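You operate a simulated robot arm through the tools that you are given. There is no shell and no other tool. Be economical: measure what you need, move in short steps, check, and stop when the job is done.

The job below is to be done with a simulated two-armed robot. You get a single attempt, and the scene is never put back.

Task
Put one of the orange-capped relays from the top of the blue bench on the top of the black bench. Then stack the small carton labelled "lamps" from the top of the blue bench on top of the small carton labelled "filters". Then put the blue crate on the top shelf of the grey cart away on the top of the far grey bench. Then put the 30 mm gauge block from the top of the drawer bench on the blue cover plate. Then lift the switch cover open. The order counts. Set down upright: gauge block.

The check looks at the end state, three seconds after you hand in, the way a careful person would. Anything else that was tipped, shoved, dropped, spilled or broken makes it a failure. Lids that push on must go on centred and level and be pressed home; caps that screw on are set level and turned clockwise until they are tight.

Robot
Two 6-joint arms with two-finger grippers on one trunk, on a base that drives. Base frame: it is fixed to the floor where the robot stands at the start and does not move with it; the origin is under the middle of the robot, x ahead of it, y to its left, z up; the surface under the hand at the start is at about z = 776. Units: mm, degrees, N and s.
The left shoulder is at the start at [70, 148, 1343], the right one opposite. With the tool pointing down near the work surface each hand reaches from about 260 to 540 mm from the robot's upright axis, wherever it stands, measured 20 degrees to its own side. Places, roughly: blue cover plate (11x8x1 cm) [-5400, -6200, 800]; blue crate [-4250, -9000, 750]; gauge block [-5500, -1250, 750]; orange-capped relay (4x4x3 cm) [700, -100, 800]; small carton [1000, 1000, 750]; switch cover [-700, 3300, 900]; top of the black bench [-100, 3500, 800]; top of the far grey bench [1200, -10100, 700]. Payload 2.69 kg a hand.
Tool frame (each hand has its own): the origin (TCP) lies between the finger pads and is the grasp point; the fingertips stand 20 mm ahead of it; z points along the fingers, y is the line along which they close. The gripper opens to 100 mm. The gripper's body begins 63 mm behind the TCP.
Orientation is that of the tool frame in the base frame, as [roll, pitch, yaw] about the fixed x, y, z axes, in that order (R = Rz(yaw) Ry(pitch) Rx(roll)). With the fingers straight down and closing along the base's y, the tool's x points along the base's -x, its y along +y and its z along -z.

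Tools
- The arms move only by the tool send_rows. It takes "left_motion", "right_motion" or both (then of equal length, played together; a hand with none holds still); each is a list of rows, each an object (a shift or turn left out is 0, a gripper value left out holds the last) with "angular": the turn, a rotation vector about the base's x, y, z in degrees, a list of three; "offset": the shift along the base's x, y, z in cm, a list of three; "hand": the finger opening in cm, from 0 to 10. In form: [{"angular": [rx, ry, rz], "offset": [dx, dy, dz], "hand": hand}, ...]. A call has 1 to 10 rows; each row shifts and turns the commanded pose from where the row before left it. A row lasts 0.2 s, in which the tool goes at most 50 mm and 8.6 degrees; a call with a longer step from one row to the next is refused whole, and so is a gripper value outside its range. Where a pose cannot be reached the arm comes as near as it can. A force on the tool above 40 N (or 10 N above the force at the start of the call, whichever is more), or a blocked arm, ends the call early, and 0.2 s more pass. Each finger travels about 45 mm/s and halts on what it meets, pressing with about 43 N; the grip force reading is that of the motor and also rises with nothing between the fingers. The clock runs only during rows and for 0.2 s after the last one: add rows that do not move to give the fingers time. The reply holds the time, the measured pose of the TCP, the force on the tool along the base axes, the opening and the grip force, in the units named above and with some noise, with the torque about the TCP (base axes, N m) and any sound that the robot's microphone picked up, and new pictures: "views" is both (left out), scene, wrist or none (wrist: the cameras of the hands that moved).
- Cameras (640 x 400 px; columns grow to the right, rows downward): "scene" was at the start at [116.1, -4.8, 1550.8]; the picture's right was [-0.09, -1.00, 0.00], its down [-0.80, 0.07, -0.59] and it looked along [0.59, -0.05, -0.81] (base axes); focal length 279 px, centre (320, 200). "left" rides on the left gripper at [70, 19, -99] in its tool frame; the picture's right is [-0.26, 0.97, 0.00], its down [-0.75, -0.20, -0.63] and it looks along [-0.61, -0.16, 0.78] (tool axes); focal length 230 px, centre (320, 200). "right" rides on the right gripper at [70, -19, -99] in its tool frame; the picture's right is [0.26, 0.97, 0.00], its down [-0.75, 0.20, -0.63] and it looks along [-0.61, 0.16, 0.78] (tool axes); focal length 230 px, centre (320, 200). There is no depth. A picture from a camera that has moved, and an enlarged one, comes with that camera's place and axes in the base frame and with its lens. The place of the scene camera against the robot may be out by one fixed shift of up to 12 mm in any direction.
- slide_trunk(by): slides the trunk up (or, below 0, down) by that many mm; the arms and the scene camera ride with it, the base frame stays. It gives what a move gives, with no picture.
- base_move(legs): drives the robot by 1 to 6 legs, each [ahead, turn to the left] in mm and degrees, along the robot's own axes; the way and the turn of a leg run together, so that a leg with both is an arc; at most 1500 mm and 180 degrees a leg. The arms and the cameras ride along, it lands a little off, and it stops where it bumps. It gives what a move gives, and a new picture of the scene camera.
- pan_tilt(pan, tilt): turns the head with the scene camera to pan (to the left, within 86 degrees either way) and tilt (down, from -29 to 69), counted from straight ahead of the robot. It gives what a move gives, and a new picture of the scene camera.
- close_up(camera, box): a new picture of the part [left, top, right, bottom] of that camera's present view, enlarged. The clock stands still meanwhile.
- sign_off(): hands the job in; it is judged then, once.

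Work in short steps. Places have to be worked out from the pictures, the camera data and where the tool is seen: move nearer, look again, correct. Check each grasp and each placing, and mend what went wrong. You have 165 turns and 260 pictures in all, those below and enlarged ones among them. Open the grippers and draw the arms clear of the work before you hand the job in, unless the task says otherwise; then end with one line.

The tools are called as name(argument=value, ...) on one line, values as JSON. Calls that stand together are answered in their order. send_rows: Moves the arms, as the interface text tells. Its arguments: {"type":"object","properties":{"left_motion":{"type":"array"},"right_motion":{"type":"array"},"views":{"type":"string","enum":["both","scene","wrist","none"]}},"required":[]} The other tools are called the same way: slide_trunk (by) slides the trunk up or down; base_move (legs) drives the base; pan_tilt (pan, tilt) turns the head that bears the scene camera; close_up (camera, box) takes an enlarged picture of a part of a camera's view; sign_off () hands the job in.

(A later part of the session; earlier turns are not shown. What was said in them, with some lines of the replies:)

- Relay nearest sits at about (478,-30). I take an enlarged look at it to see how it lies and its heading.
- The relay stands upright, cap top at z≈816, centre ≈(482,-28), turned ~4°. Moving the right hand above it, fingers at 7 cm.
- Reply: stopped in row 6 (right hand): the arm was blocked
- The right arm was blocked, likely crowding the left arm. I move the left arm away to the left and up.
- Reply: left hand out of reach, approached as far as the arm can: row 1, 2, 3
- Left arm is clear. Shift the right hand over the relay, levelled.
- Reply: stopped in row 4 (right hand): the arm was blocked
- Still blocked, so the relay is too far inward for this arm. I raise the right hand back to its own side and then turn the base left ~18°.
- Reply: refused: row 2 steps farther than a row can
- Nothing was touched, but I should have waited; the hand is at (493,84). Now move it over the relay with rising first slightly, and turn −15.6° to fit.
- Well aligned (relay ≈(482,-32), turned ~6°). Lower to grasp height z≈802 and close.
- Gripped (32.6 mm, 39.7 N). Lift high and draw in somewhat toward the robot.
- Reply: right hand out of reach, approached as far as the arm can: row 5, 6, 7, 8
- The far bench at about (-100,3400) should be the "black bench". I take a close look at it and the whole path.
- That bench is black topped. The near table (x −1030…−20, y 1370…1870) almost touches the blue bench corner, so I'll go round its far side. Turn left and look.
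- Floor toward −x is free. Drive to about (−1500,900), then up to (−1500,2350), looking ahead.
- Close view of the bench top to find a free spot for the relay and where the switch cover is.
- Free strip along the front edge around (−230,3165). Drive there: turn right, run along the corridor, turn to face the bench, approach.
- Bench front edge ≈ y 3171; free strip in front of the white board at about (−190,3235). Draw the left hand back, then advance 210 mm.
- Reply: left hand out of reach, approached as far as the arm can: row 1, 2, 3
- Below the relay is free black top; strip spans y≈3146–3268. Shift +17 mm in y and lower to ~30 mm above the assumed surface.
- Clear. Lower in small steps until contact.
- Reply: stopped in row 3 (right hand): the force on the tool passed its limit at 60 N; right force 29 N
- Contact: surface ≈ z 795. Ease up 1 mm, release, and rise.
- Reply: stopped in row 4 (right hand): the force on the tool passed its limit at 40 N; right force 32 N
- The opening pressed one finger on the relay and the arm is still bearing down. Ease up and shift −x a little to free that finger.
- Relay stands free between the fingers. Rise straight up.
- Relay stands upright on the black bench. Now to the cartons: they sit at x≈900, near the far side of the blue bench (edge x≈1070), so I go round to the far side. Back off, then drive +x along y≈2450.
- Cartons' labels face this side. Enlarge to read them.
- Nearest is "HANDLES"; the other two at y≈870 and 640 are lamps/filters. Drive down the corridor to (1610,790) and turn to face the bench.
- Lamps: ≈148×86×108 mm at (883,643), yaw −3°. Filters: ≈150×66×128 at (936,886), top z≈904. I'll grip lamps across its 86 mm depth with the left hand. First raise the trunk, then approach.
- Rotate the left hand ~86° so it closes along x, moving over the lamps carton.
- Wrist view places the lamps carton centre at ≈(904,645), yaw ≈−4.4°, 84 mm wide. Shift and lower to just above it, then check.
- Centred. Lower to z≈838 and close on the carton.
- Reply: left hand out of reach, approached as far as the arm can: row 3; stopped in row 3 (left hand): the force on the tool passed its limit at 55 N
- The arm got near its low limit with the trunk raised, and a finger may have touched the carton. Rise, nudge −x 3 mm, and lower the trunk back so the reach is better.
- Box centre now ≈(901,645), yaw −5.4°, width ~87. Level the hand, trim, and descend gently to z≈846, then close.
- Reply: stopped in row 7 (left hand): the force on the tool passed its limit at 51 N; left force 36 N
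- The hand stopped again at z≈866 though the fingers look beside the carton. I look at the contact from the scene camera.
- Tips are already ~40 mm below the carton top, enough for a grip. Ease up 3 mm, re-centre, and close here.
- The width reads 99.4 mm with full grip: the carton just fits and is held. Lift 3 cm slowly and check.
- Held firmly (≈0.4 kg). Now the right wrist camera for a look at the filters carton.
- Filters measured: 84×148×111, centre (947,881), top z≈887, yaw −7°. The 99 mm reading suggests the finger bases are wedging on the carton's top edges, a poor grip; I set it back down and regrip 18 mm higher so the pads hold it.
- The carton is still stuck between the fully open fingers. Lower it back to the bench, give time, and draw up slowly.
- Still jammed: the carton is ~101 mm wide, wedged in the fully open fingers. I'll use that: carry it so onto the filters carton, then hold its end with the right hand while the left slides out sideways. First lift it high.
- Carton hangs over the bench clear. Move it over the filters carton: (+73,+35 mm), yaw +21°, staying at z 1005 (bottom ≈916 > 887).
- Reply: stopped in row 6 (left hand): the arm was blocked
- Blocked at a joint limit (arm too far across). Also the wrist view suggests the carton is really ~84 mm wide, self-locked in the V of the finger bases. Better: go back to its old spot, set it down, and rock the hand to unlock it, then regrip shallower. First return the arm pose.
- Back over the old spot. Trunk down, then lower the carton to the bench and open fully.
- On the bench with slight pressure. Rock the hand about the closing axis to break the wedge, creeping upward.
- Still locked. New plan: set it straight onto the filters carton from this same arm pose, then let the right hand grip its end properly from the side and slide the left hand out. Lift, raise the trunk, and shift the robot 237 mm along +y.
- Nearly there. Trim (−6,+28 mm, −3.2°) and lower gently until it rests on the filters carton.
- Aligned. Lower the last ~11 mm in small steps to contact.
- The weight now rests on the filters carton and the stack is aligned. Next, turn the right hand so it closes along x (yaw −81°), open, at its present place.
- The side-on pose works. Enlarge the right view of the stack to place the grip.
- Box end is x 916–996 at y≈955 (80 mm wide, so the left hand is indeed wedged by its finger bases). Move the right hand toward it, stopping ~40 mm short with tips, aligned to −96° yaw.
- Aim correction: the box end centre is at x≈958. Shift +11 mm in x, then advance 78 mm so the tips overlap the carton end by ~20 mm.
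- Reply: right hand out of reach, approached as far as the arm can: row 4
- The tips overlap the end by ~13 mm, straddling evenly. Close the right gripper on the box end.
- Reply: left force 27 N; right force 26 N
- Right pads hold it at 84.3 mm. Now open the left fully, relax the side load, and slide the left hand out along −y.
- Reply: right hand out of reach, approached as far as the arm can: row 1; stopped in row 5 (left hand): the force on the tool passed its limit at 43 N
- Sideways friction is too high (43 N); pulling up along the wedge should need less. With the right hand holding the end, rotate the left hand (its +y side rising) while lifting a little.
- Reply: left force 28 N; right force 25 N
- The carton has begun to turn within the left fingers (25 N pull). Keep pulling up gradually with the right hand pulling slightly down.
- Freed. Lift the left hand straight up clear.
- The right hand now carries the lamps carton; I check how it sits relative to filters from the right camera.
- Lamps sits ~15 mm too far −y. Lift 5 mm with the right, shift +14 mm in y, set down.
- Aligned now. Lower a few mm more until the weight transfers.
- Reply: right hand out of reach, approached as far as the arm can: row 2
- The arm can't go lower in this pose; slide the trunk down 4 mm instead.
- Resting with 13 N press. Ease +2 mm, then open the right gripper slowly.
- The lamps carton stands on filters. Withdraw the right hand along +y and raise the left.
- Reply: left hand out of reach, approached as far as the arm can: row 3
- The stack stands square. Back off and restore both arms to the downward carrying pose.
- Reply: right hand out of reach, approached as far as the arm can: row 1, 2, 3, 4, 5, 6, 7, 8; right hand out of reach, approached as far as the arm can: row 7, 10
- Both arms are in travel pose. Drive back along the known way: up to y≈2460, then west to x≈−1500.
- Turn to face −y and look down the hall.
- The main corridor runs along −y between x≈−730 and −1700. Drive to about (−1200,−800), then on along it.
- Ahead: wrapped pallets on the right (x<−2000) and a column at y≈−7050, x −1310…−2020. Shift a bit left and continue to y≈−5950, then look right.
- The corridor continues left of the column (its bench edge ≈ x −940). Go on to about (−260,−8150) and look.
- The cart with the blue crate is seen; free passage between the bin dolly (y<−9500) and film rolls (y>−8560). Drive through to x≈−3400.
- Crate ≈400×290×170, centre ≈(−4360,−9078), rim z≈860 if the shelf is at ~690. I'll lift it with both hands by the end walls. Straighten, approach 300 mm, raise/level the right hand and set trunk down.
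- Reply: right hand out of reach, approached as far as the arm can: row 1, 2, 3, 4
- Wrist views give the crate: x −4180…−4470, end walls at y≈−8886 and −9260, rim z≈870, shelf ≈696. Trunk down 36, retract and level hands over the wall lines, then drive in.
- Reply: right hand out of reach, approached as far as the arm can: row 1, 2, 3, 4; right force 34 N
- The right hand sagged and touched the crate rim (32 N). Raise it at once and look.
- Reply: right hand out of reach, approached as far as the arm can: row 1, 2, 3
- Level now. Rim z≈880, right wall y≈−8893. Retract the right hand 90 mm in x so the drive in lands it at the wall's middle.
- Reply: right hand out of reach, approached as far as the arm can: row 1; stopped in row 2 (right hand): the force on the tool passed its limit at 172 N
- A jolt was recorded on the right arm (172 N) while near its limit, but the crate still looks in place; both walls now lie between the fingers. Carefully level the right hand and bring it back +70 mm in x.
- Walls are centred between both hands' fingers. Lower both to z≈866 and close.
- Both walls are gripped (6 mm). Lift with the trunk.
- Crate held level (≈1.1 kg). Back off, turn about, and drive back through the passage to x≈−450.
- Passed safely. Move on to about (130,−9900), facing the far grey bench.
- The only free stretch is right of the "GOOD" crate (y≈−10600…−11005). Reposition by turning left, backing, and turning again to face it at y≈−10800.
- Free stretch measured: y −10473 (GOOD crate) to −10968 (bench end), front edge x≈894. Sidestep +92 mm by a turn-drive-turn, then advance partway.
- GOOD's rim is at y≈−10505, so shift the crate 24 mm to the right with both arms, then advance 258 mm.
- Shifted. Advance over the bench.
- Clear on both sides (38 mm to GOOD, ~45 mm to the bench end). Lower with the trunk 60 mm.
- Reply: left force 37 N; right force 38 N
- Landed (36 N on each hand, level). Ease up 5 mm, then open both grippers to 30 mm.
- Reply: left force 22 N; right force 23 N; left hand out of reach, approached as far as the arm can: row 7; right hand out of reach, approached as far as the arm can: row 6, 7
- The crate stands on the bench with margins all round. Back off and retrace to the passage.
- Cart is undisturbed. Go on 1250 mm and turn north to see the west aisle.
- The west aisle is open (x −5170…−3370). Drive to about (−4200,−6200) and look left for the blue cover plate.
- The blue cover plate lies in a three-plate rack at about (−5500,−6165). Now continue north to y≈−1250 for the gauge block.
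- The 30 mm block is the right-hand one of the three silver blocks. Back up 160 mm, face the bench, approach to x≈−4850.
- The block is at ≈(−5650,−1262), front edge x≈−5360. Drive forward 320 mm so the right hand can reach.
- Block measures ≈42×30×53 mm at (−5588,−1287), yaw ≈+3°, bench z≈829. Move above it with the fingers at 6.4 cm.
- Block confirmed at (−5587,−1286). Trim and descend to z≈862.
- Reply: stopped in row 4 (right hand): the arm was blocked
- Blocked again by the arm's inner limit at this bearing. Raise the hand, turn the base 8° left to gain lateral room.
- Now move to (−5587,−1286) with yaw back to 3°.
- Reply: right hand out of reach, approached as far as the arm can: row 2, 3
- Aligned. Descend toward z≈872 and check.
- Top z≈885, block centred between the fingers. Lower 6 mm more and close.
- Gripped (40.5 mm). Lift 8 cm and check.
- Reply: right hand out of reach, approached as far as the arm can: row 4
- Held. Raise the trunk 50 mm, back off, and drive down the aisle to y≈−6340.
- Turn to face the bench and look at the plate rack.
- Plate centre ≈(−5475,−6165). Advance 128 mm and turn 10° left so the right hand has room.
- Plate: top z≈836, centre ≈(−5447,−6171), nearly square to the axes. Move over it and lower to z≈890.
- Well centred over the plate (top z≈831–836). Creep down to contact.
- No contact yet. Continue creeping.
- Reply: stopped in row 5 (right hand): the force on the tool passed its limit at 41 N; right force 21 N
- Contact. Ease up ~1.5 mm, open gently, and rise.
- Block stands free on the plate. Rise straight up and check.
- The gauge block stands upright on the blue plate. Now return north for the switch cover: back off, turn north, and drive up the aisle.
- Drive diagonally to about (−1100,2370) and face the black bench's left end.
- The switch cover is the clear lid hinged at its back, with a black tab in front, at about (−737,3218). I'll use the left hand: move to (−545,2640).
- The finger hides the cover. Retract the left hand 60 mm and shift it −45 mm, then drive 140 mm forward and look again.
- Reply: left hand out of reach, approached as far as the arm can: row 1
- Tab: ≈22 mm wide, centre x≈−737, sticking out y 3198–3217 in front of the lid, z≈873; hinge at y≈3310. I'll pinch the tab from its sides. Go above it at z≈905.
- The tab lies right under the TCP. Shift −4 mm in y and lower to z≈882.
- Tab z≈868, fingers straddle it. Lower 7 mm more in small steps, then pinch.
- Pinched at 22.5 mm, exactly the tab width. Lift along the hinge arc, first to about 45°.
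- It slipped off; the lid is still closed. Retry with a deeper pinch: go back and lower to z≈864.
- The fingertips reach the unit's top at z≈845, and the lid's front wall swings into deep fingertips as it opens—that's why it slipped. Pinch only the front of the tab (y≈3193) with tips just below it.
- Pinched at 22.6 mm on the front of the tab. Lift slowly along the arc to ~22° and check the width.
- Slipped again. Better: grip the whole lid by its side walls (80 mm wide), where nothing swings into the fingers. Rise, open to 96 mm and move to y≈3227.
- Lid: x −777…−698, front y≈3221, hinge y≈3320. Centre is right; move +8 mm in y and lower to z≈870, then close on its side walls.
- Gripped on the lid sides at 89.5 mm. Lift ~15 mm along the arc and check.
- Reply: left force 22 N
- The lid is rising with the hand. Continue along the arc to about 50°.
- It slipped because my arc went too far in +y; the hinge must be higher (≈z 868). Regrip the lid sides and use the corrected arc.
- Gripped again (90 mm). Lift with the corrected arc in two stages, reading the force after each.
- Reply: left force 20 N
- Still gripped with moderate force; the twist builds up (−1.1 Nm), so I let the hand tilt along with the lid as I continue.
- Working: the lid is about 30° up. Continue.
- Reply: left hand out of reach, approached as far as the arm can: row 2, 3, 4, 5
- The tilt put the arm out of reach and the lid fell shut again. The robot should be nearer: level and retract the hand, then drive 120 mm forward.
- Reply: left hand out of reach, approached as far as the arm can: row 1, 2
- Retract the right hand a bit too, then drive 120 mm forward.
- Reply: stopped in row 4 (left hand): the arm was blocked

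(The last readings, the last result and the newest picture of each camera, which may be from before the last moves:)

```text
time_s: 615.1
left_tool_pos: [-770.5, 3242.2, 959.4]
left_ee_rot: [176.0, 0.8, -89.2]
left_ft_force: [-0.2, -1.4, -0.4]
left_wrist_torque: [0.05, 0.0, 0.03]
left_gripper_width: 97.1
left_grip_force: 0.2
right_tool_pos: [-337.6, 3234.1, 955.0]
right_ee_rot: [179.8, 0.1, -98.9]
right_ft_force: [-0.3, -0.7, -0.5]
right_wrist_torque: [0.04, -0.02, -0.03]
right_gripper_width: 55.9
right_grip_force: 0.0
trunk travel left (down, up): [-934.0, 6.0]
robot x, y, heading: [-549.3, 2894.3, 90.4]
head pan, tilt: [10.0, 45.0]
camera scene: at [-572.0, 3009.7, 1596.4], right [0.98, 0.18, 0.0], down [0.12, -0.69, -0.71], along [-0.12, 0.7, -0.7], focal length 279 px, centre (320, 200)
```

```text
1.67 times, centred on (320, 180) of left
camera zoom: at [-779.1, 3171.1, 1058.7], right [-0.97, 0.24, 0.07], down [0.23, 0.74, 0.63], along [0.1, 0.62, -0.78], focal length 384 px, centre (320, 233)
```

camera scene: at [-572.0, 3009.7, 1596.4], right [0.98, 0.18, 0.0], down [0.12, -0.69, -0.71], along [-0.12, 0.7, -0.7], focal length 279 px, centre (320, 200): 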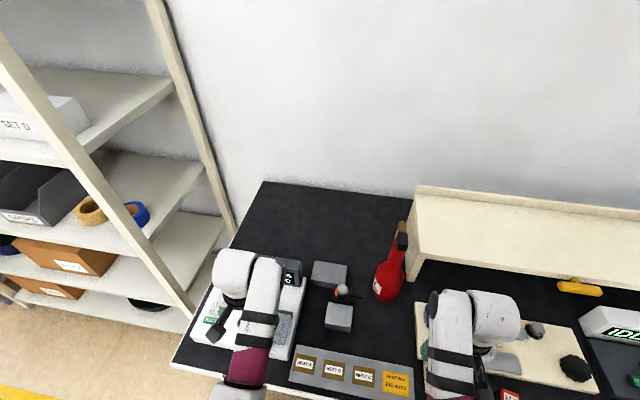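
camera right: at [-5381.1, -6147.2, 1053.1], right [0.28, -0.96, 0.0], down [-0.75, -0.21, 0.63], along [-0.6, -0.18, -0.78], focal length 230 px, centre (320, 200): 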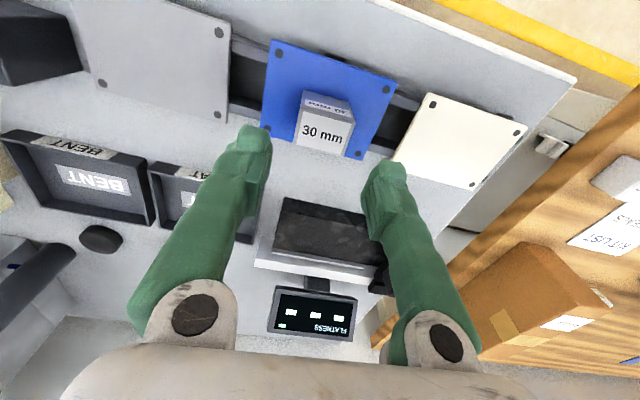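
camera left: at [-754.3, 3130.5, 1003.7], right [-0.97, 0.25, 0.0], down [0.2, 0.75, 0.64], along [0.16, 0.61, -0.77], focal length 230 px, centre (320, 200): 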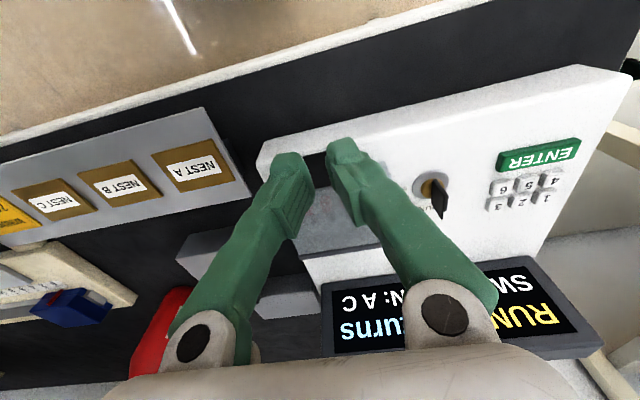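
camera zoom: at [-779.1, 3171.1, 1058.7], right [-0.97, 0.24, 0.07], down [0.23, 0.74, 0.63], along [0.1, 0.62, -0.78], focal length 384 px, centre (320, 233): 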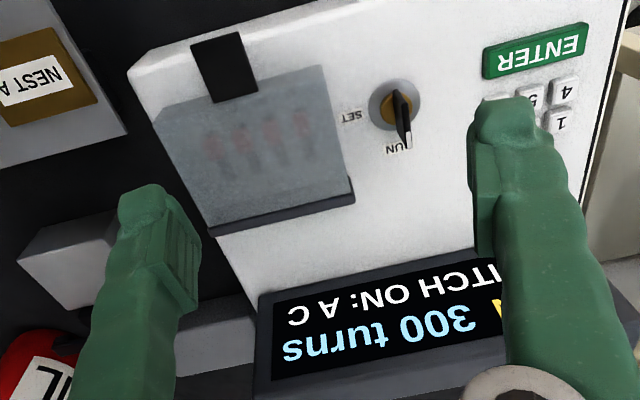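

Nearer now. Move to above the lid sides (x −737, y 3237, z≈895), levelled, and check.

send_rows(left_motion=[{"offset": [1.2, 0, -1], "angular": [0, -2, 0]}, {"offset": [1.2, -0.2, -1.5], "angular": [0, -2, 0]}, {"offset": [0.9, -0.3, -2]}, {"offset": [0, 0, -2]}, {"offset": [0, 0, 0]}], views="none")

close_up(camera="left", box=[160, 60, 480, 300])

```text
time_s: 616.3
left_tool_pos: [-754.6, 3245.6, 895.2]
left_ee_rot: [177.9, 1.0, -89.3]
left_ft_force: [0.0, -0.2, 0.5]
left_wrist_torque: [0.04, 0.01, -0.02]
left_gripper_width: 97.1
left_grip_force: 0.0
right_tool_pos: [-337.7, 3240.0, 953.1]
right_ee_rot: [179.9, -0.2, -98.9]
right_ft_force: [-0.6, 0.2, 0.6]
right_wrist_torque: [0.02, -0.01, 0.0]
right_gripper_width: 55.9
right_grip_force: 0.1
trunk travel left (down, up): [-934.0, 6.0]
robot x, y, heading: [-551.4, 2887.7, 89.8]
head pan, tilt: [10.0, 45.0]
```

```text
1.67 times, centred on (320, 180) of left
camera zoom: at [-766.8, 3175.5, 993.1], right [-0.97, 0.24, 0.04], down [0.21, 0.74, 0.64], along [0.13, 0.62, -0.77], focal length 384 px, centre (320, 233)
```

zoom: 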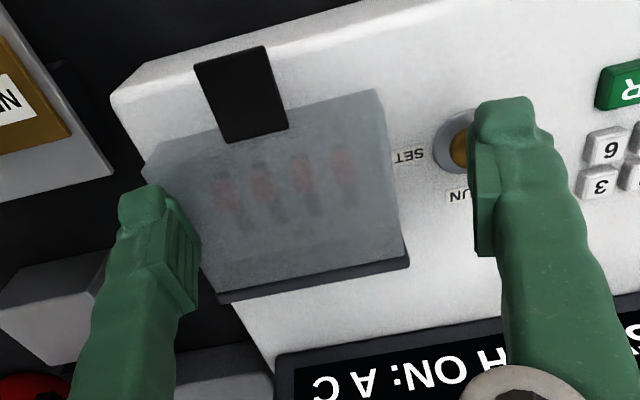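

The arm hits its inner limit (x stays −755). Raise, back 50 mm and turn the base 8° right to gain lateral room.

send_rows(left_motion=[{"offset": [-0.5, 0, 2]}, {"offset": [-0.5, 0, 2]}, {"offset": [-0.5, 0, 1.5]}, {"offset": [0, 0, 0]}], views="none")

base_move(legs=[[-50, 0], [0, -9]])

```text
time_s: 617.3
left_tool_pos: [-759.8, 3238.0, 942.5]
left_ee_rot: [178.7, 0.0, -89.1]
left_ft_force: [-0.1, 0.2, 0.3]
left_wrist_torque: [-0.04, 0.02, -0.03]
left_gripper_width: 96.9
left_grip_force: 0.0
right_tool_pos: [-337.1, 3241.3, 951.7]
right_ee_rot: [179.9, -0.2, -98.9]
right_ft_force: [-0.9, 0.5, -0.2]
right_wrist_torque: [-0.02, 0.03, 0.0]
right_gripper_width: 56.2
right_grip_force: 0.1
trunk travel left (down, up): [-934.0, 6.0]
robot x, y, heading: [-550.5, 2890.0, 90.0]
head pan, tilt: [10.0, 45.0]
```

```text
time_s: 618.8
left_tool_pos: [-705.1, 3222.3, 943.6]
left_ee_rot: [178.8, 0.1, -98.0]
left_ft_force: [0.7, 1.5, 0.0]
left_wrist_torque: [-0.04, 0.01, 0.02]
left_gripper_width: 97.3
left_grip_force: 0.1
right_tool_pos: [-286.4, 3156.2, 952.3]
right_ee_rot: [-180.0, -0.4, -107.8]
right_ft_force: [0.0, -0.4, 0.5]
right_wrist_torque: [-0.03, -0.01, 0.0]
right_gripper_width: 56.2
right_grip_force: 0.1
trunk travel left (down, up): [-934.0, 6.0]
robot x, y, heading: [-554.0, 2839.7, 81.3]
head pan, tilt: [10.0, 45.0]
camera scene: at [-554.4, 2975.5, 1595.1], right [1.0, 0.02, 0.0], down [0.02, -0.71, -0.7], along [-0.01, 0.7, -0.71], focal length 279 px, centre (320, 200)
```

scene: 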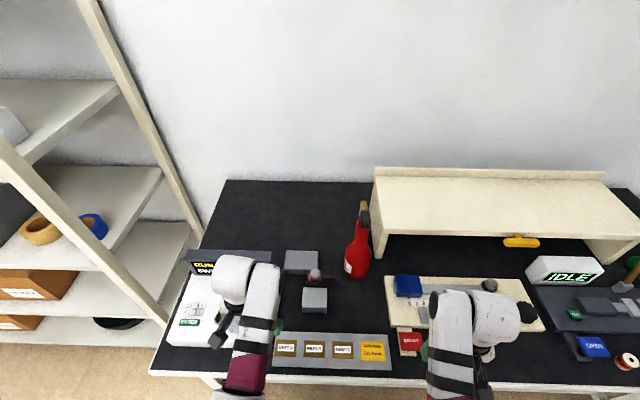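

Now move the left hand to (−737,3237,895) with yaw restored.

send_rows(left_motion=[{"offset": [-1.1, 0.5, 0], "angular": [-0.2, -1.2, 2.8]}, {"offset": [-1.1, 0.5, 0], "angular": [0, 0, 2.7]}, {"offset": [-1.0, 0.5, -1], "angular": [0, 0, 2.7]}, {"offset": [0, 0, -2]}, {"offset": [0, 0, -1.8]}, {"offset": [0, 0, 0]}], views="none")

close_up(camera="left", box=[160, 60, 480, 300])

```text
time_s: 620.2
left_tool_pos: [-737.4, 3233.6, 897.9]
left_ee_rot: [179.9, 0.3, -89.7]
left_ft_force: [0.3, -0.9, -0.6]
left_wrist_torque: [-0.04, 0.04, 0.0]
left_gripper_width: 96.7
left_grip_force: 0.0
right_tool_pos: [-284.6, 3153.7, 954.0]
right_ee_rot: [180.0, -0.2, -107.8]
right_ft_force: [-0.3, -0.9, 0.4]
right_wrist_torque: [0.01, -0.04, -0.01]
right_gripper_width: 56.1
right_grip_force: 0.0
trunk travel left (down, up): [-934.0, 6.0]
robot x, y, heading: [-549.8, 2837.0, 81.4]
head pan, tilt: [10.0, 45.0]
```

```text
1.67 times, centred on (320, 180) of left
camera zoom: at [-753.6, 3164.5, 996.3], right [-0.97, 0.25, 0.0], down [0.2, 0.75, 0.63], along [0.16, 0.61, -0.77], focal length 384 px, centre (320, 233)
```

zoom: 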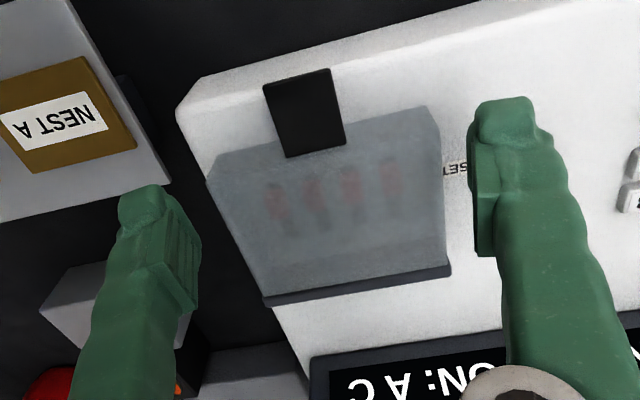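

Well placed. Lower to z≈870 and close on the lid sides.

send_rows(left_motion=[{"offset": [0, 0.3, -1]}, {"offset": [0, 0, -1]}, {"offset": [0, 0, -0.75]}, {"offset": [0, 0, 0]}, {"hand": 7}, {"hand": 7}, {"hand": 7}, {"hand": 7}], views="none")

send_rows(left_motion=[{"offset": [0, -0.05, 0.5], "hand": 7}, {"offset": [0, 0, 0.5]}, {"offset": [0, 0.03, 0.5]}, {"offset": [0, 0.07, 0.5]}, {"offset": [0, 0.1, 0.5], "angular": [-3, 0, 0]}, {"offset": [0, 0.12, 0.5], "angular": [-3, 0, 0]}, {"offset": [0, 0.16, 0.48], "angular": [-3, 0, 0]}, {"offset": [0, 0.2, 0.47], "angular": [-3, 0, 0]}, {"offset": [0, 0.25, 0.45], "angular": [-3, 0, 0]}, {"offset": [0, 0, 0]}], views="none")

close_up(camera="left", box=[160, 60, 480, 300])

```text
time_s: 622.0
left_tool_pos: [-736.6, 3238.4, 870.0]
left_ee_rot: [179.9, 0.3, -89.7]
left_ft_force: [-1.8, -0.4, 0.1]
left_wrist_torque: [-0.04, 0.13, -0.5]
left_gripper_width: 91.0
left_grip_force: 45.3
right_tool_pos: [-285.2, 3153.6, 953.4]
right_ee_rot: [179.9, -0.2, -107.7]
right_ft_force: [0.2, 0.6, -0.4]
right_wrist_torque: [-0.01, 0.0, -0.01]
right_gripper_width: 55.8
right_grip_force: 0.0
trunk travel left (down, up): [-934.0, 6.0]
robot x, y, heading: [-552.2, 2837.9, 81.4]
head pan, tilt: [10.0, 45.0]
```

```text
time_s: 624.2
left_tool_pos: [-737.0, 3249.0, 914.0]
left_ee_rot: [-180.0, -14.7, -89.8]
left_ft_force: [2.9, 0.7, -11.3]
left_wrist_torque: [-0.67, -0.14, -0.09]
left_gripper_width: 89.0
left_grip_force: 44.7
right_tool_pos: [-285.8, 3154.6, 951.3]
right_ee_rot: [179.9, -0.2, -107.9]
right_ft_force: [0.0, 0.2, 0.2]
right_wrist_torque: [-0.02, 0.01, -0.03]
right_gripper_width: 56.1
right_grip_force: 0.1
trunk travel left (down, up): [-934.0, 6.0]
robot x, y, heading: [-549.4, 2838.8, 81.4]
head pan, tilt: [10.0, 45.0]
```

```text
1.67 times, centred on (320, 180) of left
camera zoom: at [-753.6, 3207.5, 1026.9], right [-0.97, 0.24, -0.06], down [0.2, 0.89, 0.42], along [0.16, 0.39, -0.91], focal length 384 px, centre (320, 233)
```

zoom: 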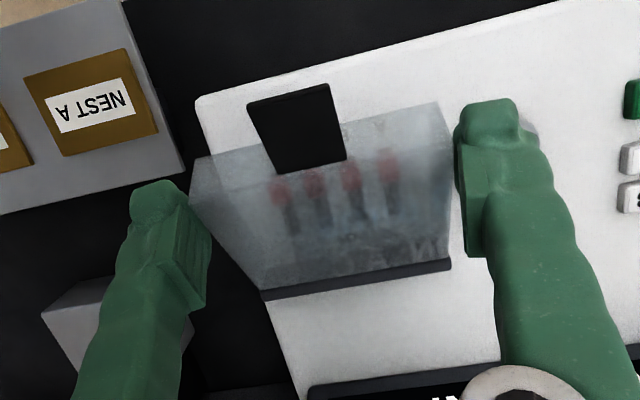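

Lid at ~30° again, held. Continue in short steps without more tilt.

send_rows(left_motion=[{"offset": [0, 0.3, 0.45], "hand": 7}, {"offset": [0, 0.33, 0.44]}, {"offset": [0, 0.36, 0.42]}, {"offset": [0, 0.4, 0.4]}, {"offset": [0, 0, 0]}], views="none")

```text
time_s: 625.4
left_tool_pos: [-737.0, 3260.7, 931.3]
left_ee_rot: [179.9, -14.6, -89.6]
left_ft_force: [0.0, -0.7, -0.3]
left_wrist_torque: [-0.01, -0.01, 0.01]
left_gripper_width: 49.0
left_grip_force: 0.1
right_tool_pos: [-285.4, 3153.7, 953.3]
right_ee_rot: [179.8, -0.2, -107.7]
right_ft_force: [0.2, 0.2, -0.4]
right_wrist_torque: [0.0, -0.02, 0.01]
right_gripper_width: 56.1
right_grip_force: 0.1
trunk travel left (down, up): [-934.0, 6.0]
robot x, y, heading: [-549.9, 2838.5, 81.1]
head pan, tilt: [10.0, 45.0]
```

It slipped as the relative twist grew, so the hand must turn with the lid. Plan: grip the lid sides with the hand leaning forward ~60° and swing it to vertical as the lid opens. Withdraw, back up 60 mm, and lean the hand.

send_rows(left_motion=[{"offset": [0, -1, 1], "angular": [5, 0, 0], "hand": 9.7}, {"offset": [0, -2.5, 1], "angular": [5, 0, 0]}, {"offset": [0, -3, 0.5], "angular": [4.6, 0, 0]}, {"offset": [0, -3, 0]}, {"offset": [0, 0, 0]}], views="none")

base_move(legs=[[-60, 0]])

send_rows(left_motion=[{"angular": [7.5, 0, 0]}, {"angular": [7.5, 0, 0]}, {"angular": [7.5, 0, 0]}, {"angular": [7.5, 0, 0]}, {"angular": [7.5, 0, 0]}, {"angular": [7.5, 0, 0]}, {"angular": [7.5, 0, 0]}, {"angular": [7.5, 0, 0]}, {"offset": [0, 0, 0]}], views="both")

```text
time_s: 626.6
left_tool_pos: [-734.9, 3165.9, 952.6]
left_ee_rot: [180.0, -0.1, -89.8]
left_ft_force: [-0.7, 0.6, 0.2]
left_wrist_torque: [0.0, -0.02, 0.07]
left_gripper_width: 97.1
left_grip_force: 0.1
left hand out of reach, approached as far as the arm can: row 2
right_tool_pos: [-285.8, 3155.0, 952.6]
right_ee_rot: [179.8, -0.2, -107.7]
right_ft_force: [0.5, -0.2, -0.6]
right_wrist_torque: [0.02, 0.02, 0.01]
right_gripper_width: 55.8
right_grip_force: 0.0
trunk travel left (down, up): [-934.0, 6.0]
robot x, y, heading: [-552.2, 2836.8, 81.4]
head pan, tilt: [10.0, 45.0]
```

```text
time_s: 627.6
left_tool_pos: [-742.6, 3115.0, 949.8]
left_ee_rot: [179.9, -0.5, -89.7]
left_ft_force: [0.7, 0.7, 0.0]
left_wrist_torque: [-0.08, 0.01, -0.01]
left_gripper_width: 97.0
left_grip_force: 0.1
right_tool_pos: [-294.4, 3103.7, 950.3]
right_ee_rot: [179.9, -0.7, -107.8]
right_ft_force: [0.4, 0.1, -0.1]
right_wrist_torque: [-0.06, 0.01, 0.04]
right_gripper_width: 56.0
right_grip_force: 0.1
trunk travel left (down, up): [-934.0, 6.0]
robot x, y, heading: [-562.2, 2780.7, 81.4]
head pan, tilt: [10.0, 45.0]
camera scene: at [-558.8, 2925.1, 1594.3], right [1.0, 0.02, 0.0], down [0.01, -0.71, -0.7], along [-0.02, 0.7, -0.71], focal length 279 px, centre (320, 200)
```

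scene: 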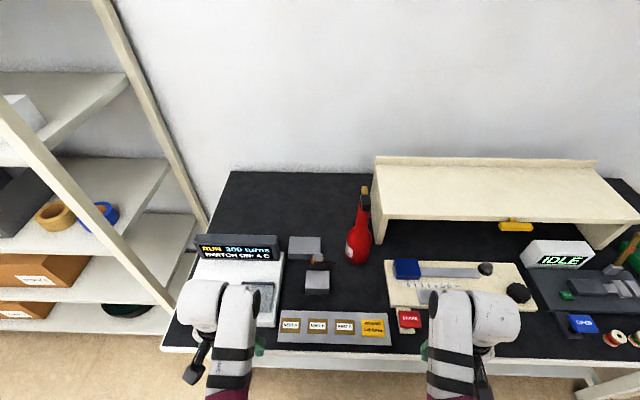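

```text
time_s: 628.4
left_tool_pos: [-799.8, 3121.0, 962.9]
left_ee_rot: [169.6, 22.0, -97.1]
left_ft_force: [0.6, 0.1, 0.4]
left_wrist_torque: [0.02, -0.01, -0.01]
left_gripper_width: 97.2
left_grip_force: 0.2
right_tool_pos: [-295.1, 3095.2, 953.3]
right_ee_rot: [179.9, -0.1, -107.7]
right_ft_force: [0.4, -0.2, -0.9]
right_wrist_torque: [0.0, 0.01, 0.01]
right_gripper_width: 56.0
right_grip_force: 0.1
trunk travel left (down, up): [-934.0, 6.0]
robot x, y, heading: [-560.3, 2780.0, 81.4]
head pan, tilt: [10.0, 45.0]
stopped in row 3 (left hand): the arm was blocked; the commanded pose is now the measured one
camera scene: at [-561.6, 2911.0, 1595.7], right [1.0, 0.02, 0.0], down [0.02, -0.71, -0.71], along [-0.02, 0.71, -0.71], focal length 279 px, centre (320, 200)
camera left: at [-812.3, 3021.4, 1031.2], right [-0.92, 0.29, 0.26], down [0.37, 0.44, 0.82], along [0.13, 0.85, -0.51], focal length 230 px, centre (320, 200)
```

scene: 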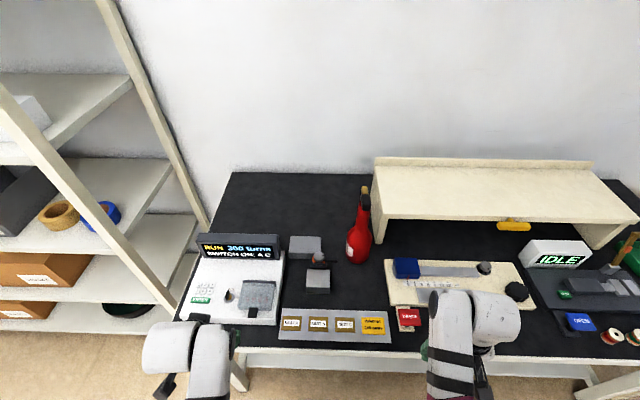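
left: 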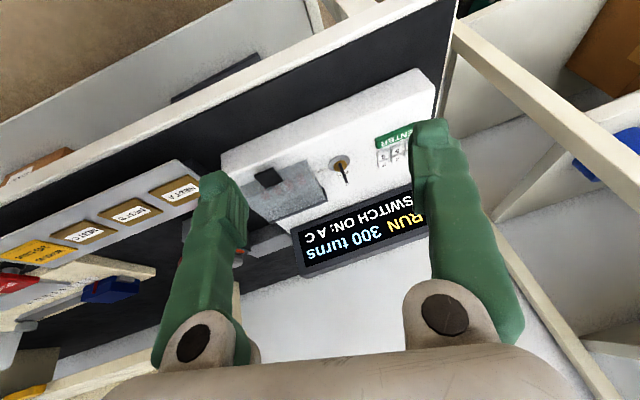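

Forward lean is blocked at this range. Rethinking: the tab pinch slipped only because my arc was wrong; a pinch on the thin tab pivots freely. Level the hand and go back to the robot position used before.

send_rows(left_motion=[{"offset": [1.2, 0, 0], "angular": [-5.7, -1.7, 0.9], "hand": 5}, {"offset": [1.2, 0, 0], "angular": [-5.7, -1.7, 0.9]}, {"offset": [1.2, 0, 0], "angular": [-5.8, -1.7, 0.8]}, {"offset": [1.2, 0, 0], "angular": [-5.8, -1.8, 0.8]}, {"offset": [0, 0, 0]}], views="none")

base_move(legs=[[57, 0]])

```text
time_s: 629.6
left_tool_pos: [-750.7, 3123.6, 963.6]
left_ee_rot: [178.4, -0.5, -91.7]
left_ft_force: [-0.3, 0.0, -0.1]
left_wrist_torque: [-0.01, 0.01, -0.02]
left_gripper_width: 50.1
left_grip_force: 0.2
right_tool_pos: [-295.5, 3095.6, 953.3]
right_ee_rot: [179.8, -0.2, -107.7]
right_ft_force: [-0.4, -0.7, 0.0]
right_wrist_torque: [0.0, -0.01, 0.04]
right_gripper_width: 55.9
right_grip_force: 0.0
trunk travel left (down, up): [-934.0, 6.0]
robot x, y, heading: [-556.7, 2779.3, 81.4]
head pan, tilt: [10.0, 45.0]
```

```text
time_s: 630.5
left_tool_pos: [-744.0, 3170.2, 966.3]
left_ee_rot: [178.5, 0.2, -91.8]
left_ft_force: [-0.5, -0.8, 0.0]
left_wrist_torque: [0.04, -0.02, 0.02]
left_gripper_width: 50.1
left_grip_force: 0.1
right_tool_pos: [-288.1, 3143.6, 957.3]
right_ee_rot: [179.8, 0.4, -107.8]
right_ft_force: [0.6, -0.4, 0.6]
right_wrist_torque: [0.06, 0.01, 0.0]
right_gripper_width: 56.1
right_grip_force: 0.0
trunk travel left (down, up): [-934.0, 6.0]
robot x, y, heading: [-552.1, 2835.8, 81.2]
head pan, tilt: [10.0, 45.0]
camera scene: at [-554.4, 2955.6, 1596.8], right [1.0, 0.02, 0.0], down [0.02, -0.7, -0.71], along [-0.01, 0.71, -0.7], focal length 279 px, centre (320, 200)
```

scene: 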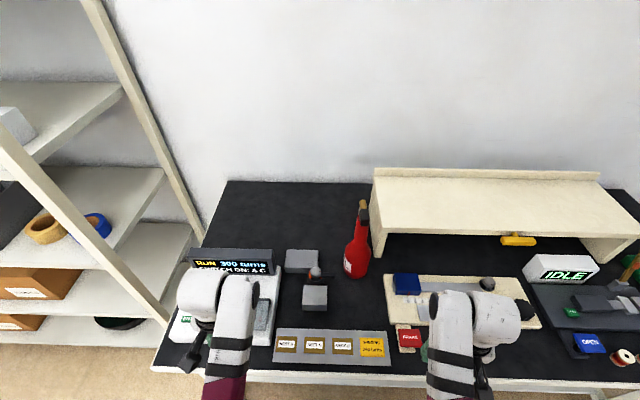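

Move to the tab: (−737, 3206, 879), level, and pinch it.

send_rows(left_motion=[{"offset": [0.4, 1.2, -1.5], "angular": [0, -1.5, 1], "hand": 5}, {"offset": [0.3, 1.2, -2], "angular": [0, 0, 1]}, {"offset": [0, 1.2, -2]}, {"offset": [0, 0, -2]}, {"offset": [0, 0, -1.2]}, {"offset": [0, 0, 0]}, {"hand": 1}, {"hand": 1}, {"hand": 1}, {"hand": 1}], views="none")

close_up(camera="left", box=[200, 80, 440, 280])

```text
time_s: 632.8
left_tool_pos: [-736.2, 3214.1, 874.7]
left_ee_rot: [179.9, -0.3, -89.9]
left_ft_force: [-4.1, -4.8, 0.7]
left_wrist_torque: [0.03, 0.14, -0.24]
left_gripper_width: 23.1
left_grip_force: 45.0
right_tool_pos: [-287.5, 3150.4, 954.0]
right_ee_rot: [179.9, -0.1, -107.7]
right_ft_force: [0.2, -0.7, -0.3]
right_wrist_torque: [0.0, -0.01, -0.01]
right_gripper_width: 55.9
right_grip_force: 0.1
trunk travel left (down, up): [-934.0, 6.0]
robot x, y, heading: [-549.8, 2838.5, 81.3]
head pan, tilt: [10.0, 45.0]
```

```text
2.00 times, centred on (320, 180) of left
camera zoom: at [-753.8, 3145.3, 975.6], right [-0.97, 0.26, 0.0], down [0.2, 0.75, 0.63], along [0.16, 0.61, -0.78], focal length 460 px, centre (320, 240)
```

zoom: 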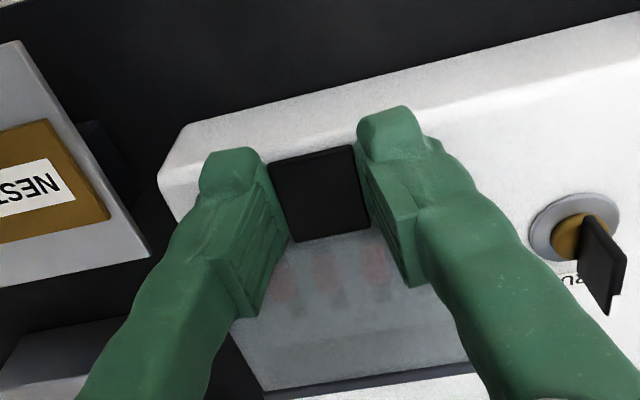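

Pinched, but a bit too far back and deep. Re-pinch 10 mm nearer the tab's front and 5 mm higher, then lift to ~20° on the corrected arc, tilting along.

send_rows(left_motion=[{"hand": 4}, {"offset": [0, -0.5, 0.3]}, {"offset": [0, -0.5, 0.2]}, {"offset": [0, 0, 0]}, {"hand": 1}, {"hand": 1}, {"hand": 1}, {"hand": 1}], views="none")

send_rows(left_motion=[{"offset": [0, 0.02, 0.55], "hand": 1}, {"offset": [0, 0.04, 0.6]}, {"offset": [0, 0.08, 0.6], "angular": [-2, 0, 0]}, {"offset": [0, 0.12, 0.62], "angular": [-3, 0, 0]}, {"offset": [0, 0.16, 0.64], "angular": [-3, 0, 0]}, {"offset": [0, 0.2, 0.64], "angular": [-3, 0, 0]}, {"offset": [0, 0, 0]}], views="none")

```text
time_s: 634.5
left_tool_pos: [-735.0, 3203.8, 881.3]
left_ee_rot: [179.9, -0.1, -89.9]
left_ft_force: [-3.3, 1.0, 9.8]
left_wrist_torque: [0.06, 0.07, 0.11]
left_gripper_width: 9.0
left_grip_force: 0.0
right_tool_pos: [-286.6, 3151.2, 953.4]
right_ee_rot: [179.7, -0.1, -107.9]
right_ft_force: [0.0, -0.3, -1.3]
right_wrist_torque: [-0.01, -0.01, 0.01]
right_gripper_width: 56.1
right_grip_force: 0.1
trunk travel left (down, up): [-934.0, 6.0]
robot x, y, heading: [-550.9, 2840.2, 81.3]
head pan, tilt: [10.0, 45.0]
```

```text
time_s: 636.1
left_tool_pos: [-736.2, 3210.1, 916.4]
left_ee_rot: [179.9, -11.3, -89.9]
left_ft_force: [-0.2, 0.4, 0.7]
left_wrist_torque: [-0.03, 0.0, -0.01]
left_gripper_width: 10.0
left_grip_force: 0.0
right_tool_pos: [-286.1, 3151.6, 954.3]
right_ee_rot: [179.8, -0.1, -107.8]
right_ft_force: [-0.3, 0.3, 0.0]
right_wrist_torque: [-0.01, -0.04, 0.02]
right_gripper_width: 55.9
right_grip_force: 0.0
trunk travel left (down, up): [-934.0, 6.0]
robot x, y, heading: [-550.2, 2840.2, 81.1]
head pan, tilt: [10.0, 45.0]
```

The closed fingers rested on the tab's top at tip z≈861, so the tab is lower than I thought and my pinches barely overlapped it. Re-pinch with tips at ≈847 (TCP 867).

send_rows(left_motion=[{"angular": [5.6, 0, 0], "offset": [0, -0.2, 0.3], "hand": 5}, {"angular": [5.6, 0, 0], "offset": [0, -0.2, 0]}, {"offset": [0, 0, -2]}, {"offset": [0, 0, -1.8]}, {"offset": [0, 0, -1]}, {"offset": [0, 0, -0.3]}, {"offset": [0, 0, 0]}, {"hand": 1}, {"hand": 1}, {"hand": 1}], views="none")

```text
time_s: 638.4
left_tool_pos: [-735.4, 3204.7, 869.0]
left_ee_rot: [-180.0, -0.1, -89.9]
left_ft_force: [-5.1, 1.0, 0.0]
left_wrist_torque: [-0.06, 0.03, -0.24]
left_gripper_width: 18.3
left_grip_force: 30.5
right_tool_pos: [-287.4, 3150.8, 954.8]
right_ee_rot: [179.9, -0.1, -107.8]
right_ft_force: [0.0, -0.8, -0.4]
right_wrist_torque: [0.01, -0.05, 0.05]
right_gripper_width: 56.0
right_grip_force: 0.2
trunk travel left (down, up): [-934.0, 6.0]
robot x, y, heading: [-549.6, 2835.7, 81.4]
head pan, tilt: [10.0, 45.0]
```

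close_up(camera="left", box=[200, 80, 440, 280])

```text
2.00 times, centred on (320, 180) of left
camera zoom: at [-753.9, 3137.7, 968.9], right [-0.97, 0.26, 0.0], down [0.2, 0.75, 0.63], along [0.16, 0.61, -0.78], focal length 460 px, centre (320, 240)
```

zoom: 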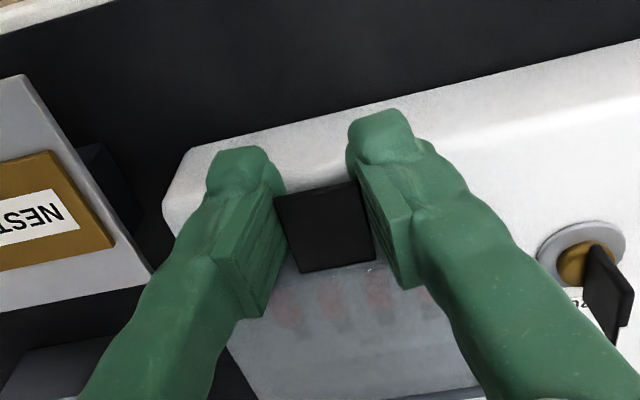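

Try lifting gently from here on the new arc and read the result.

send_rows(left_motion=[{"hand": 1}, {"offset": [0, 0, 0.4], "hand": 1}, {"offset": [0, 0.03, 0.5]}, {"offset": [0, 0.06, 0.5]}, {"offset": [0, 0.08, 0.5]}, {"offset": [0, 0, 0]}], views="none")

close_up(camera="left", box=[200, 80, 440, 280])

```text
time_s: 639.8
left_tool_pos: [-736.3, 3207.4, 888.6]
left_ee_rot: [180.0, -0.3, -89.9]
left_ft_force: [-0.1, -10.0, -15.9]
left_wrist_torque: [-1.52, 0.01, -0.01]
left_gripper_width: 17.8
left_grip_force: 43.2
right_tool_pos: [-286.8, 3152.4, 953.3]
right_ee_rot: [179.9, -0.2, -107.7]
right_ft_force: [0.5, -0.1, -0.5]
right_wrist_torque: [-0.02, 0.01, 0.01]
right_gripper_width: 56.1
right_grip_force: 0.0
trunk travel left (down, up): [-934.0, 6.0]
robot x, y, heading: [-552.6, 2839.0, 81.0]
head pan, tilt: [10.0, 45.0]
```

```text
2.00 times, centred on (320, 180) of left
camera zoom: at [-754.0, 3139.2, 987.4], right [-0.97, 0.26, 0.0], down [0.2, 0.75, 0.63], along [0.16, 0.61, -0.78], focal length 460 px, centre (320, 240)
```

zoom: 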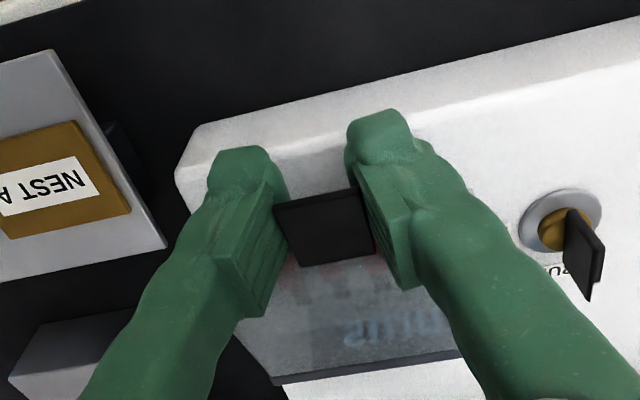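

The lid is rising, well held (17.8 mm, 43 N), but it wants the hand to turn with it. Continue with tilt.

send_rows(left_motion=[{"offset": [0, -0.05, 0.4], "angular": [-5, 0, 0], "hand": 1}, {"offset": [0, 0.1, 0.55], "angular": [-5, 0, 0]}, {"offset": [0, 0.14, 0.58], "angular": [-4, 0, 0]}, {"offset": [0, 0.18, 0.58], "angular": [-4, 0, 0]}, {"offset": [0, 0, 0]}], views="none")

```text
time_s: 641.0
left_tool_pos: [-736.3, 3214.6, 906.2]
left_ee_rot: [179.9, -18.1, -89.9]
left_ft_force: [-4.6, 2.9, 8.3]
left_wrist_torque: [0.91, 0.03, 0.05]
left_gripper_width: 16.1
left_grip_force: 42.2
right_tool_pos: [-287.3, 3152.4, 953.2]
right_ee_rot: [179.9, -0.1, -107.9]
right_ft_force: [-0.3, -0.3, -0.4]
right_wrist_torque: [-0.01, 0.03, -0.02]
right_gripper_width: 55.9
right_grip_force: 0.1
trunk travel left (down, up): [-934.0, 6.0]
robot x, y, heading: [-553.9, 2841.3, 81.2]
head pan, tilt: [10.0, 45.0]
```

Holding well; tilt now matches the lid (~20°). Continue in matched 3° steps.

send_rows(left_motion=[{"offset": [0, 0.2, 0.53], "angular": [-2.5, 0, 0], "hand": 1}, {"offset": [0, 0.24, 0.51], "angular": [-2.5, 0, 0]}, {"offset": [0, 0.27, 0.5], "angular": [-2.5, 0, 0]}, {"offset": [0, 0.3, 0.48], "angular": [-3, 0, 0]}, {"offset": [0, 0.32, 0.46], "angular": [-3, 0, 0]}, {"offset": [0, 0, 0]}], views="none")

```text
time_s: 641.9
left_tool_pos: [-736.4, 3217.9, 902.3]
left_ee_rot: [179.6, -28.9, -90.0]
left_ft_force: [-6.6, -25.5, 18.4]
left_wrist_torque: [0.78, -0.49, -0.57]
left_gripper_width: 12.1
left_grip_force: 39.4
left hand out of reach, approached as far as the arm can: row 1, 2, 3, 4
right_tool_pos: [-285.6, 3145.5, 955.4]
right_ee_rot: [179.7, 0.1, -107.7]
right_ft_force: [-0.6, -0.6, 0.1]
right_wrist_torque: [-0.03, 0.0, 0.02]
right_gripper_width: 56.1
right_grip_force: 0.1
trunk travel left (down, up): [-934.0, 6.0]
robot x, y, heading: [-552.7, 2840.1, 81.7]
head pan, tilt: [10.0, 45.0]
stopped in row 4 (left hand): the force on the tool passed its limit at 43 N (the readings are from after the stop); the commanded pose is now the measured one
```

The arm runs out of reach when tilted this close. The tab is well captured between the toed-in fingers, so I untilt while rising and let it pivot.

send_rows(left_motion=[{"offset": [0, -0.3, 0.4], "angular": [5, 0, 0], "hand": 1}, {"offset": [0, -0.1, 0.5], "angular": [5, 0, 0]}, {"offset": [0, 0.1, 0.55], "angular": [4, 0, 0]}, {"offset": [0, 0.2, 0.5], "angular": [3, 0, 0]}, {"offset": [0, 0.25, 0.5], "angular": [3, 0, 0]}, {"offset": [0, 0, 0]}], views="none")

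close_up(camera="left", box=[160, 60, 480, 300])

```text
time_s: 643.3
left_tool_pos: [-735.4, 3228.1, 922.3]
left_ee_rot: [179.8, -8.5, -90.0]
left_ft_force: [-0.3, -1.0, 0.5]
left_wrist_torque: [0.01, 0.0, -0.03]
left_gripper_width: 10.0
left_grip_force: 0.1
left hand out of reach, approached as far as the arm can: row 1
right_tool_pos: [-287.4, 3151.5, 953.0]
right_ee_rot: [179.7, -0.1, -107.8]
right_ft_force: [1.5, -0.2, 0.2]
right_wrist_torque: [0.0, 0.01, -0.03]
right_gripper_width: 55.6
right_grip_force: 0.1
trunk travel left (down, up): [-934.0, 6.0]
robot x, y, heading: [-550.4, 2838.7, 81.3]
head pan, tilt: [10.0, 45.0]
```

```text
1.67 times, centred on (320, 180) of left
camera zoom: at [-753.4, 3175.5, 1031.2], right [-0.97, 0.25, -0.03], down [0.2, 0.84, 0.51], along [0.16, 0.49, -0.86], focal length 384 px, centre (320, 233)
```

zoom: 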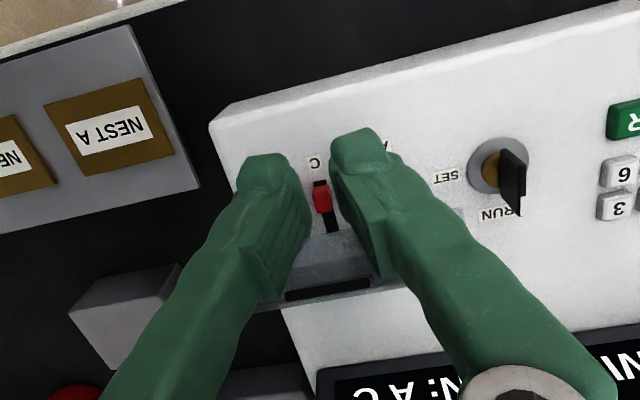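

The lid swung open — the red switches are uncovered and the tab now stands at the back. I push it gently further back with the closed fingers to be sure it is past upright.

send_rows(left_motion=[{"offset": [0, 0.3, 0.6], "angular": [4, 0, 0], "hand": 1}, {"offset": [0, 0.8, 0.4], "angular": [4, 0, 0]}, {"offset": [0, 1, 0]}, {"offset": [0, 1, 0]}, {"offset": [0, 1, 0]}, {"offset": [0, 1, 0]}, {"offset": [0, 0.8, 0]}, {"offset": [0, 0, 0]}], views="none")

close_up(camera="left", box=[160, 60, 480, 300])

```text
time_s: 645.1
left_tool_pos: [-735.2, 3288.1, 932.1]
left_ee_rot: [179.9, -0.5, -90.0]
left_ft_force: [0.2, 0.7, -0.2]
left_wrist_torque: [0.02, -0.02, -0.04]
left_gripper_width: 9.9
left_grip_force: 0.0
right_tool_pos: [-286.3, 3151.0, 953.9]
right_ee_rot: [179.9, -0.1, -107.8]
right_ft_force: [-0.1, -0.2, 0.4]
right_wrist_torque: [0.02, 0.01, -0.01]
right_gripper_width: 56.0
right_grip_force: 0.2
trunk travel left (down, up): [-934.0, 6.0]
robot x, y, heading: [-552.2, 2836.5, 81.2]
head pan, tilt: [10.0, 45.0]
```

```text
1.67 times, centred on (320, 180) of left
camera zoom: at [-752.9, 3221.1, 1032.0], right [-0.97, 0.26, 0.0], down [0.2, 0.76, 0.62], along [0.16, 0.6, -0.78], focal length 384 px, centre (320, 233)
```

zoom: 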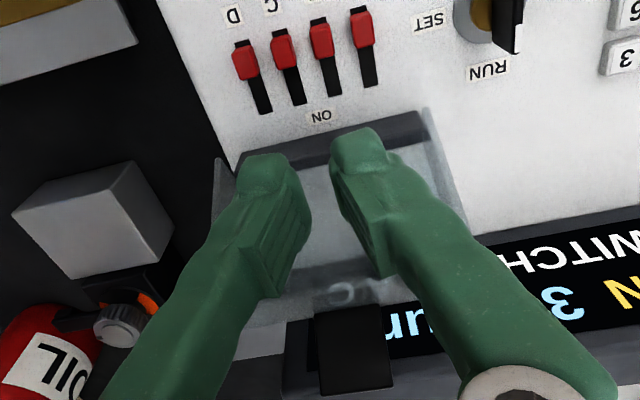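

The lid stands open on its own, all four switches uncovered, no force on the hand. Withdraw the hand and back off to check.

send_rows(left_motion=[{"offset": [0, -1.5, 0]}, {"offset": [0, -3, 0.5]}, {"offset": [0, -3, 1]}, {"offset": [0, -2, 1]}, {"offset": [0, 0, 0]}], views="none")

base_move(legs=[[-350, 0]])

close_up(camera="scene", box=[120, 130, 500, 330])

```text
time_s: 646.3
left_tool_pos: [-732.9, 3193.8, 956.8]
left_ee_rot: [179.8, -0.7, -90.0]
left_ft_force: [0.7, 0.6, 0.0]
left_wrist_torque: [-0.02, 0.04, 0.01]
left_gripper_width: 10.1
left_grip_force: 0.1
right_tool_pos: [-286.7, 3151.7, 953.2]
right_ee_rot: [179.9, -0.3, -107.8]
right_ft_force: [0.1, -0.7, 0.1]
right_wrist_torque: [-0.01, 0.02, -0.02]
right_gripper_width: 55.8
right_grip_force: 0.1
trunk travel left (down, up): [-934.0, 6.0]
robot x, y, heading: [-553.0, 2836.9, 81.3]
head pan, tilt: [10.0, 45.0]
```

```text
time_s: 648.6
left_tool_pos: [-785.4, 2852.1, 956.4]
left_ee_rot: [179.8, -0.9, -89.9]
left_ft_force: [0.8, -0.9, -0.7]
left_wrist_torque: [-0.01, 0.0, -0.01]
left_gripper_width: 9.8
left_grip_force: 0.2
right_tool_pos: [-338.6, 2810.5, 952.7]
right_ee_rot: [179.8, -0.3, -107.6]
right_ft_force: [-0.2, 0.8, -0.3]
right_wrist_torque: [0.01, 0.01, 0.01]
right_gripper_width: 56.1
right_grip_force: 0.1
trunk travel left (down, up): [-934.0, 6.0]
robot x, y, heading: [-601.3, 2495.7, 81.6]
head pan, tilt: [10.0, 45.0]
camera scene: at [-603.4, 2631.0, 1595.2], right [1.0, 0.03, 0.0], down [0.02, -0.71, -0.71], along [-0.02, 0.71, -0.71], focal length 279 px, centre (320, 200)
```

scene: 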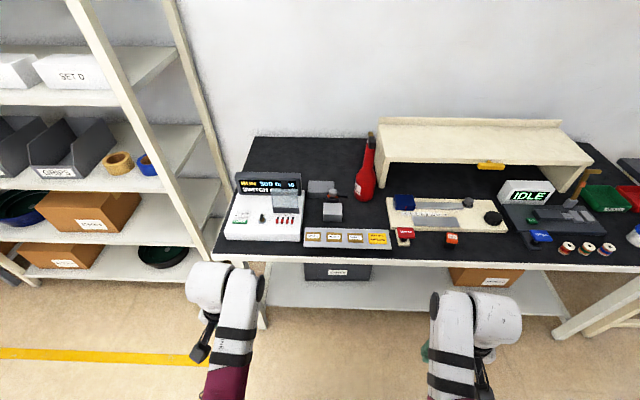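

```text
1.68 times, centred on (310, 230) of scene
camera zoom: at [-603.4, 2631.0, 1595.2], right [1.0, 0.03, 0.0], down [0.02, -0.71, -0.71], along [-0.02, 0.71, -0.71], focal length 470 px, centre (337, 150)
```

zoom: 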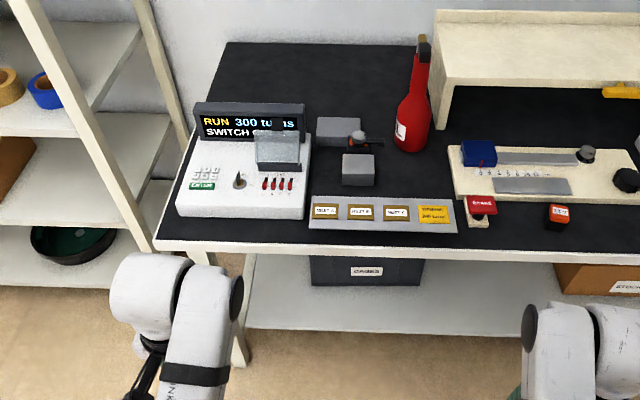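

The cover stands open and the relay is in place on the black bench. Open both grippers, clear of everything, and hand in.

send_rows(left_motion=[{"hand": 9}, {"hand": 9}, {"hand": 9}, {"hand": 9}, {"hand": 9}], right_motion=[{"hand": 9}, {"hand": 9}, {"hand": 9}, {"hand": 9}, {"hand": 9}], views="none")

sign_off()

```text
time_s: 649.8
left_tool_pos: [-786.1, 2850.8, 956.8]
left_ee_rot: [179.8, -0.7, -89.9]
left_ft_force: [0.8, 0.6, -0.3]
left_wrist_torque: [-0.02, 0.0, 0.02]
left_gripper_width: 89.8
left_grip_force: 0.1
right_tool_pos: [-339.6, 2810.1, 953.1]
right_ee_rot: [179.8, -0.2, -107.7]
right_ft_force: [0.4, -0.9, 0.7]
right_wrist_torque: [0.02, 0.0, 0.02]
right_gripper_width: 90.2
right_grip_force: 0.1
trunk travel left (down, up): [-934.0, 6.0]
robot x, y, heading: [-605.9, 2495.3, 81.6]
head pan, tilt: [10.0, 45.0]
```

```text
The job is handed in.
```

All five steps were done in order and handed in: the relay is on the black bench, lamps is stacked on filters, the blue crate is on the far grey bench, the 30 mm gauge block is upright on the blue cover plate, and the switch cover stands open; I saw nothing tipped or out of place, though the right hand touched the crate rim and read a 172 N jolt before the lift.
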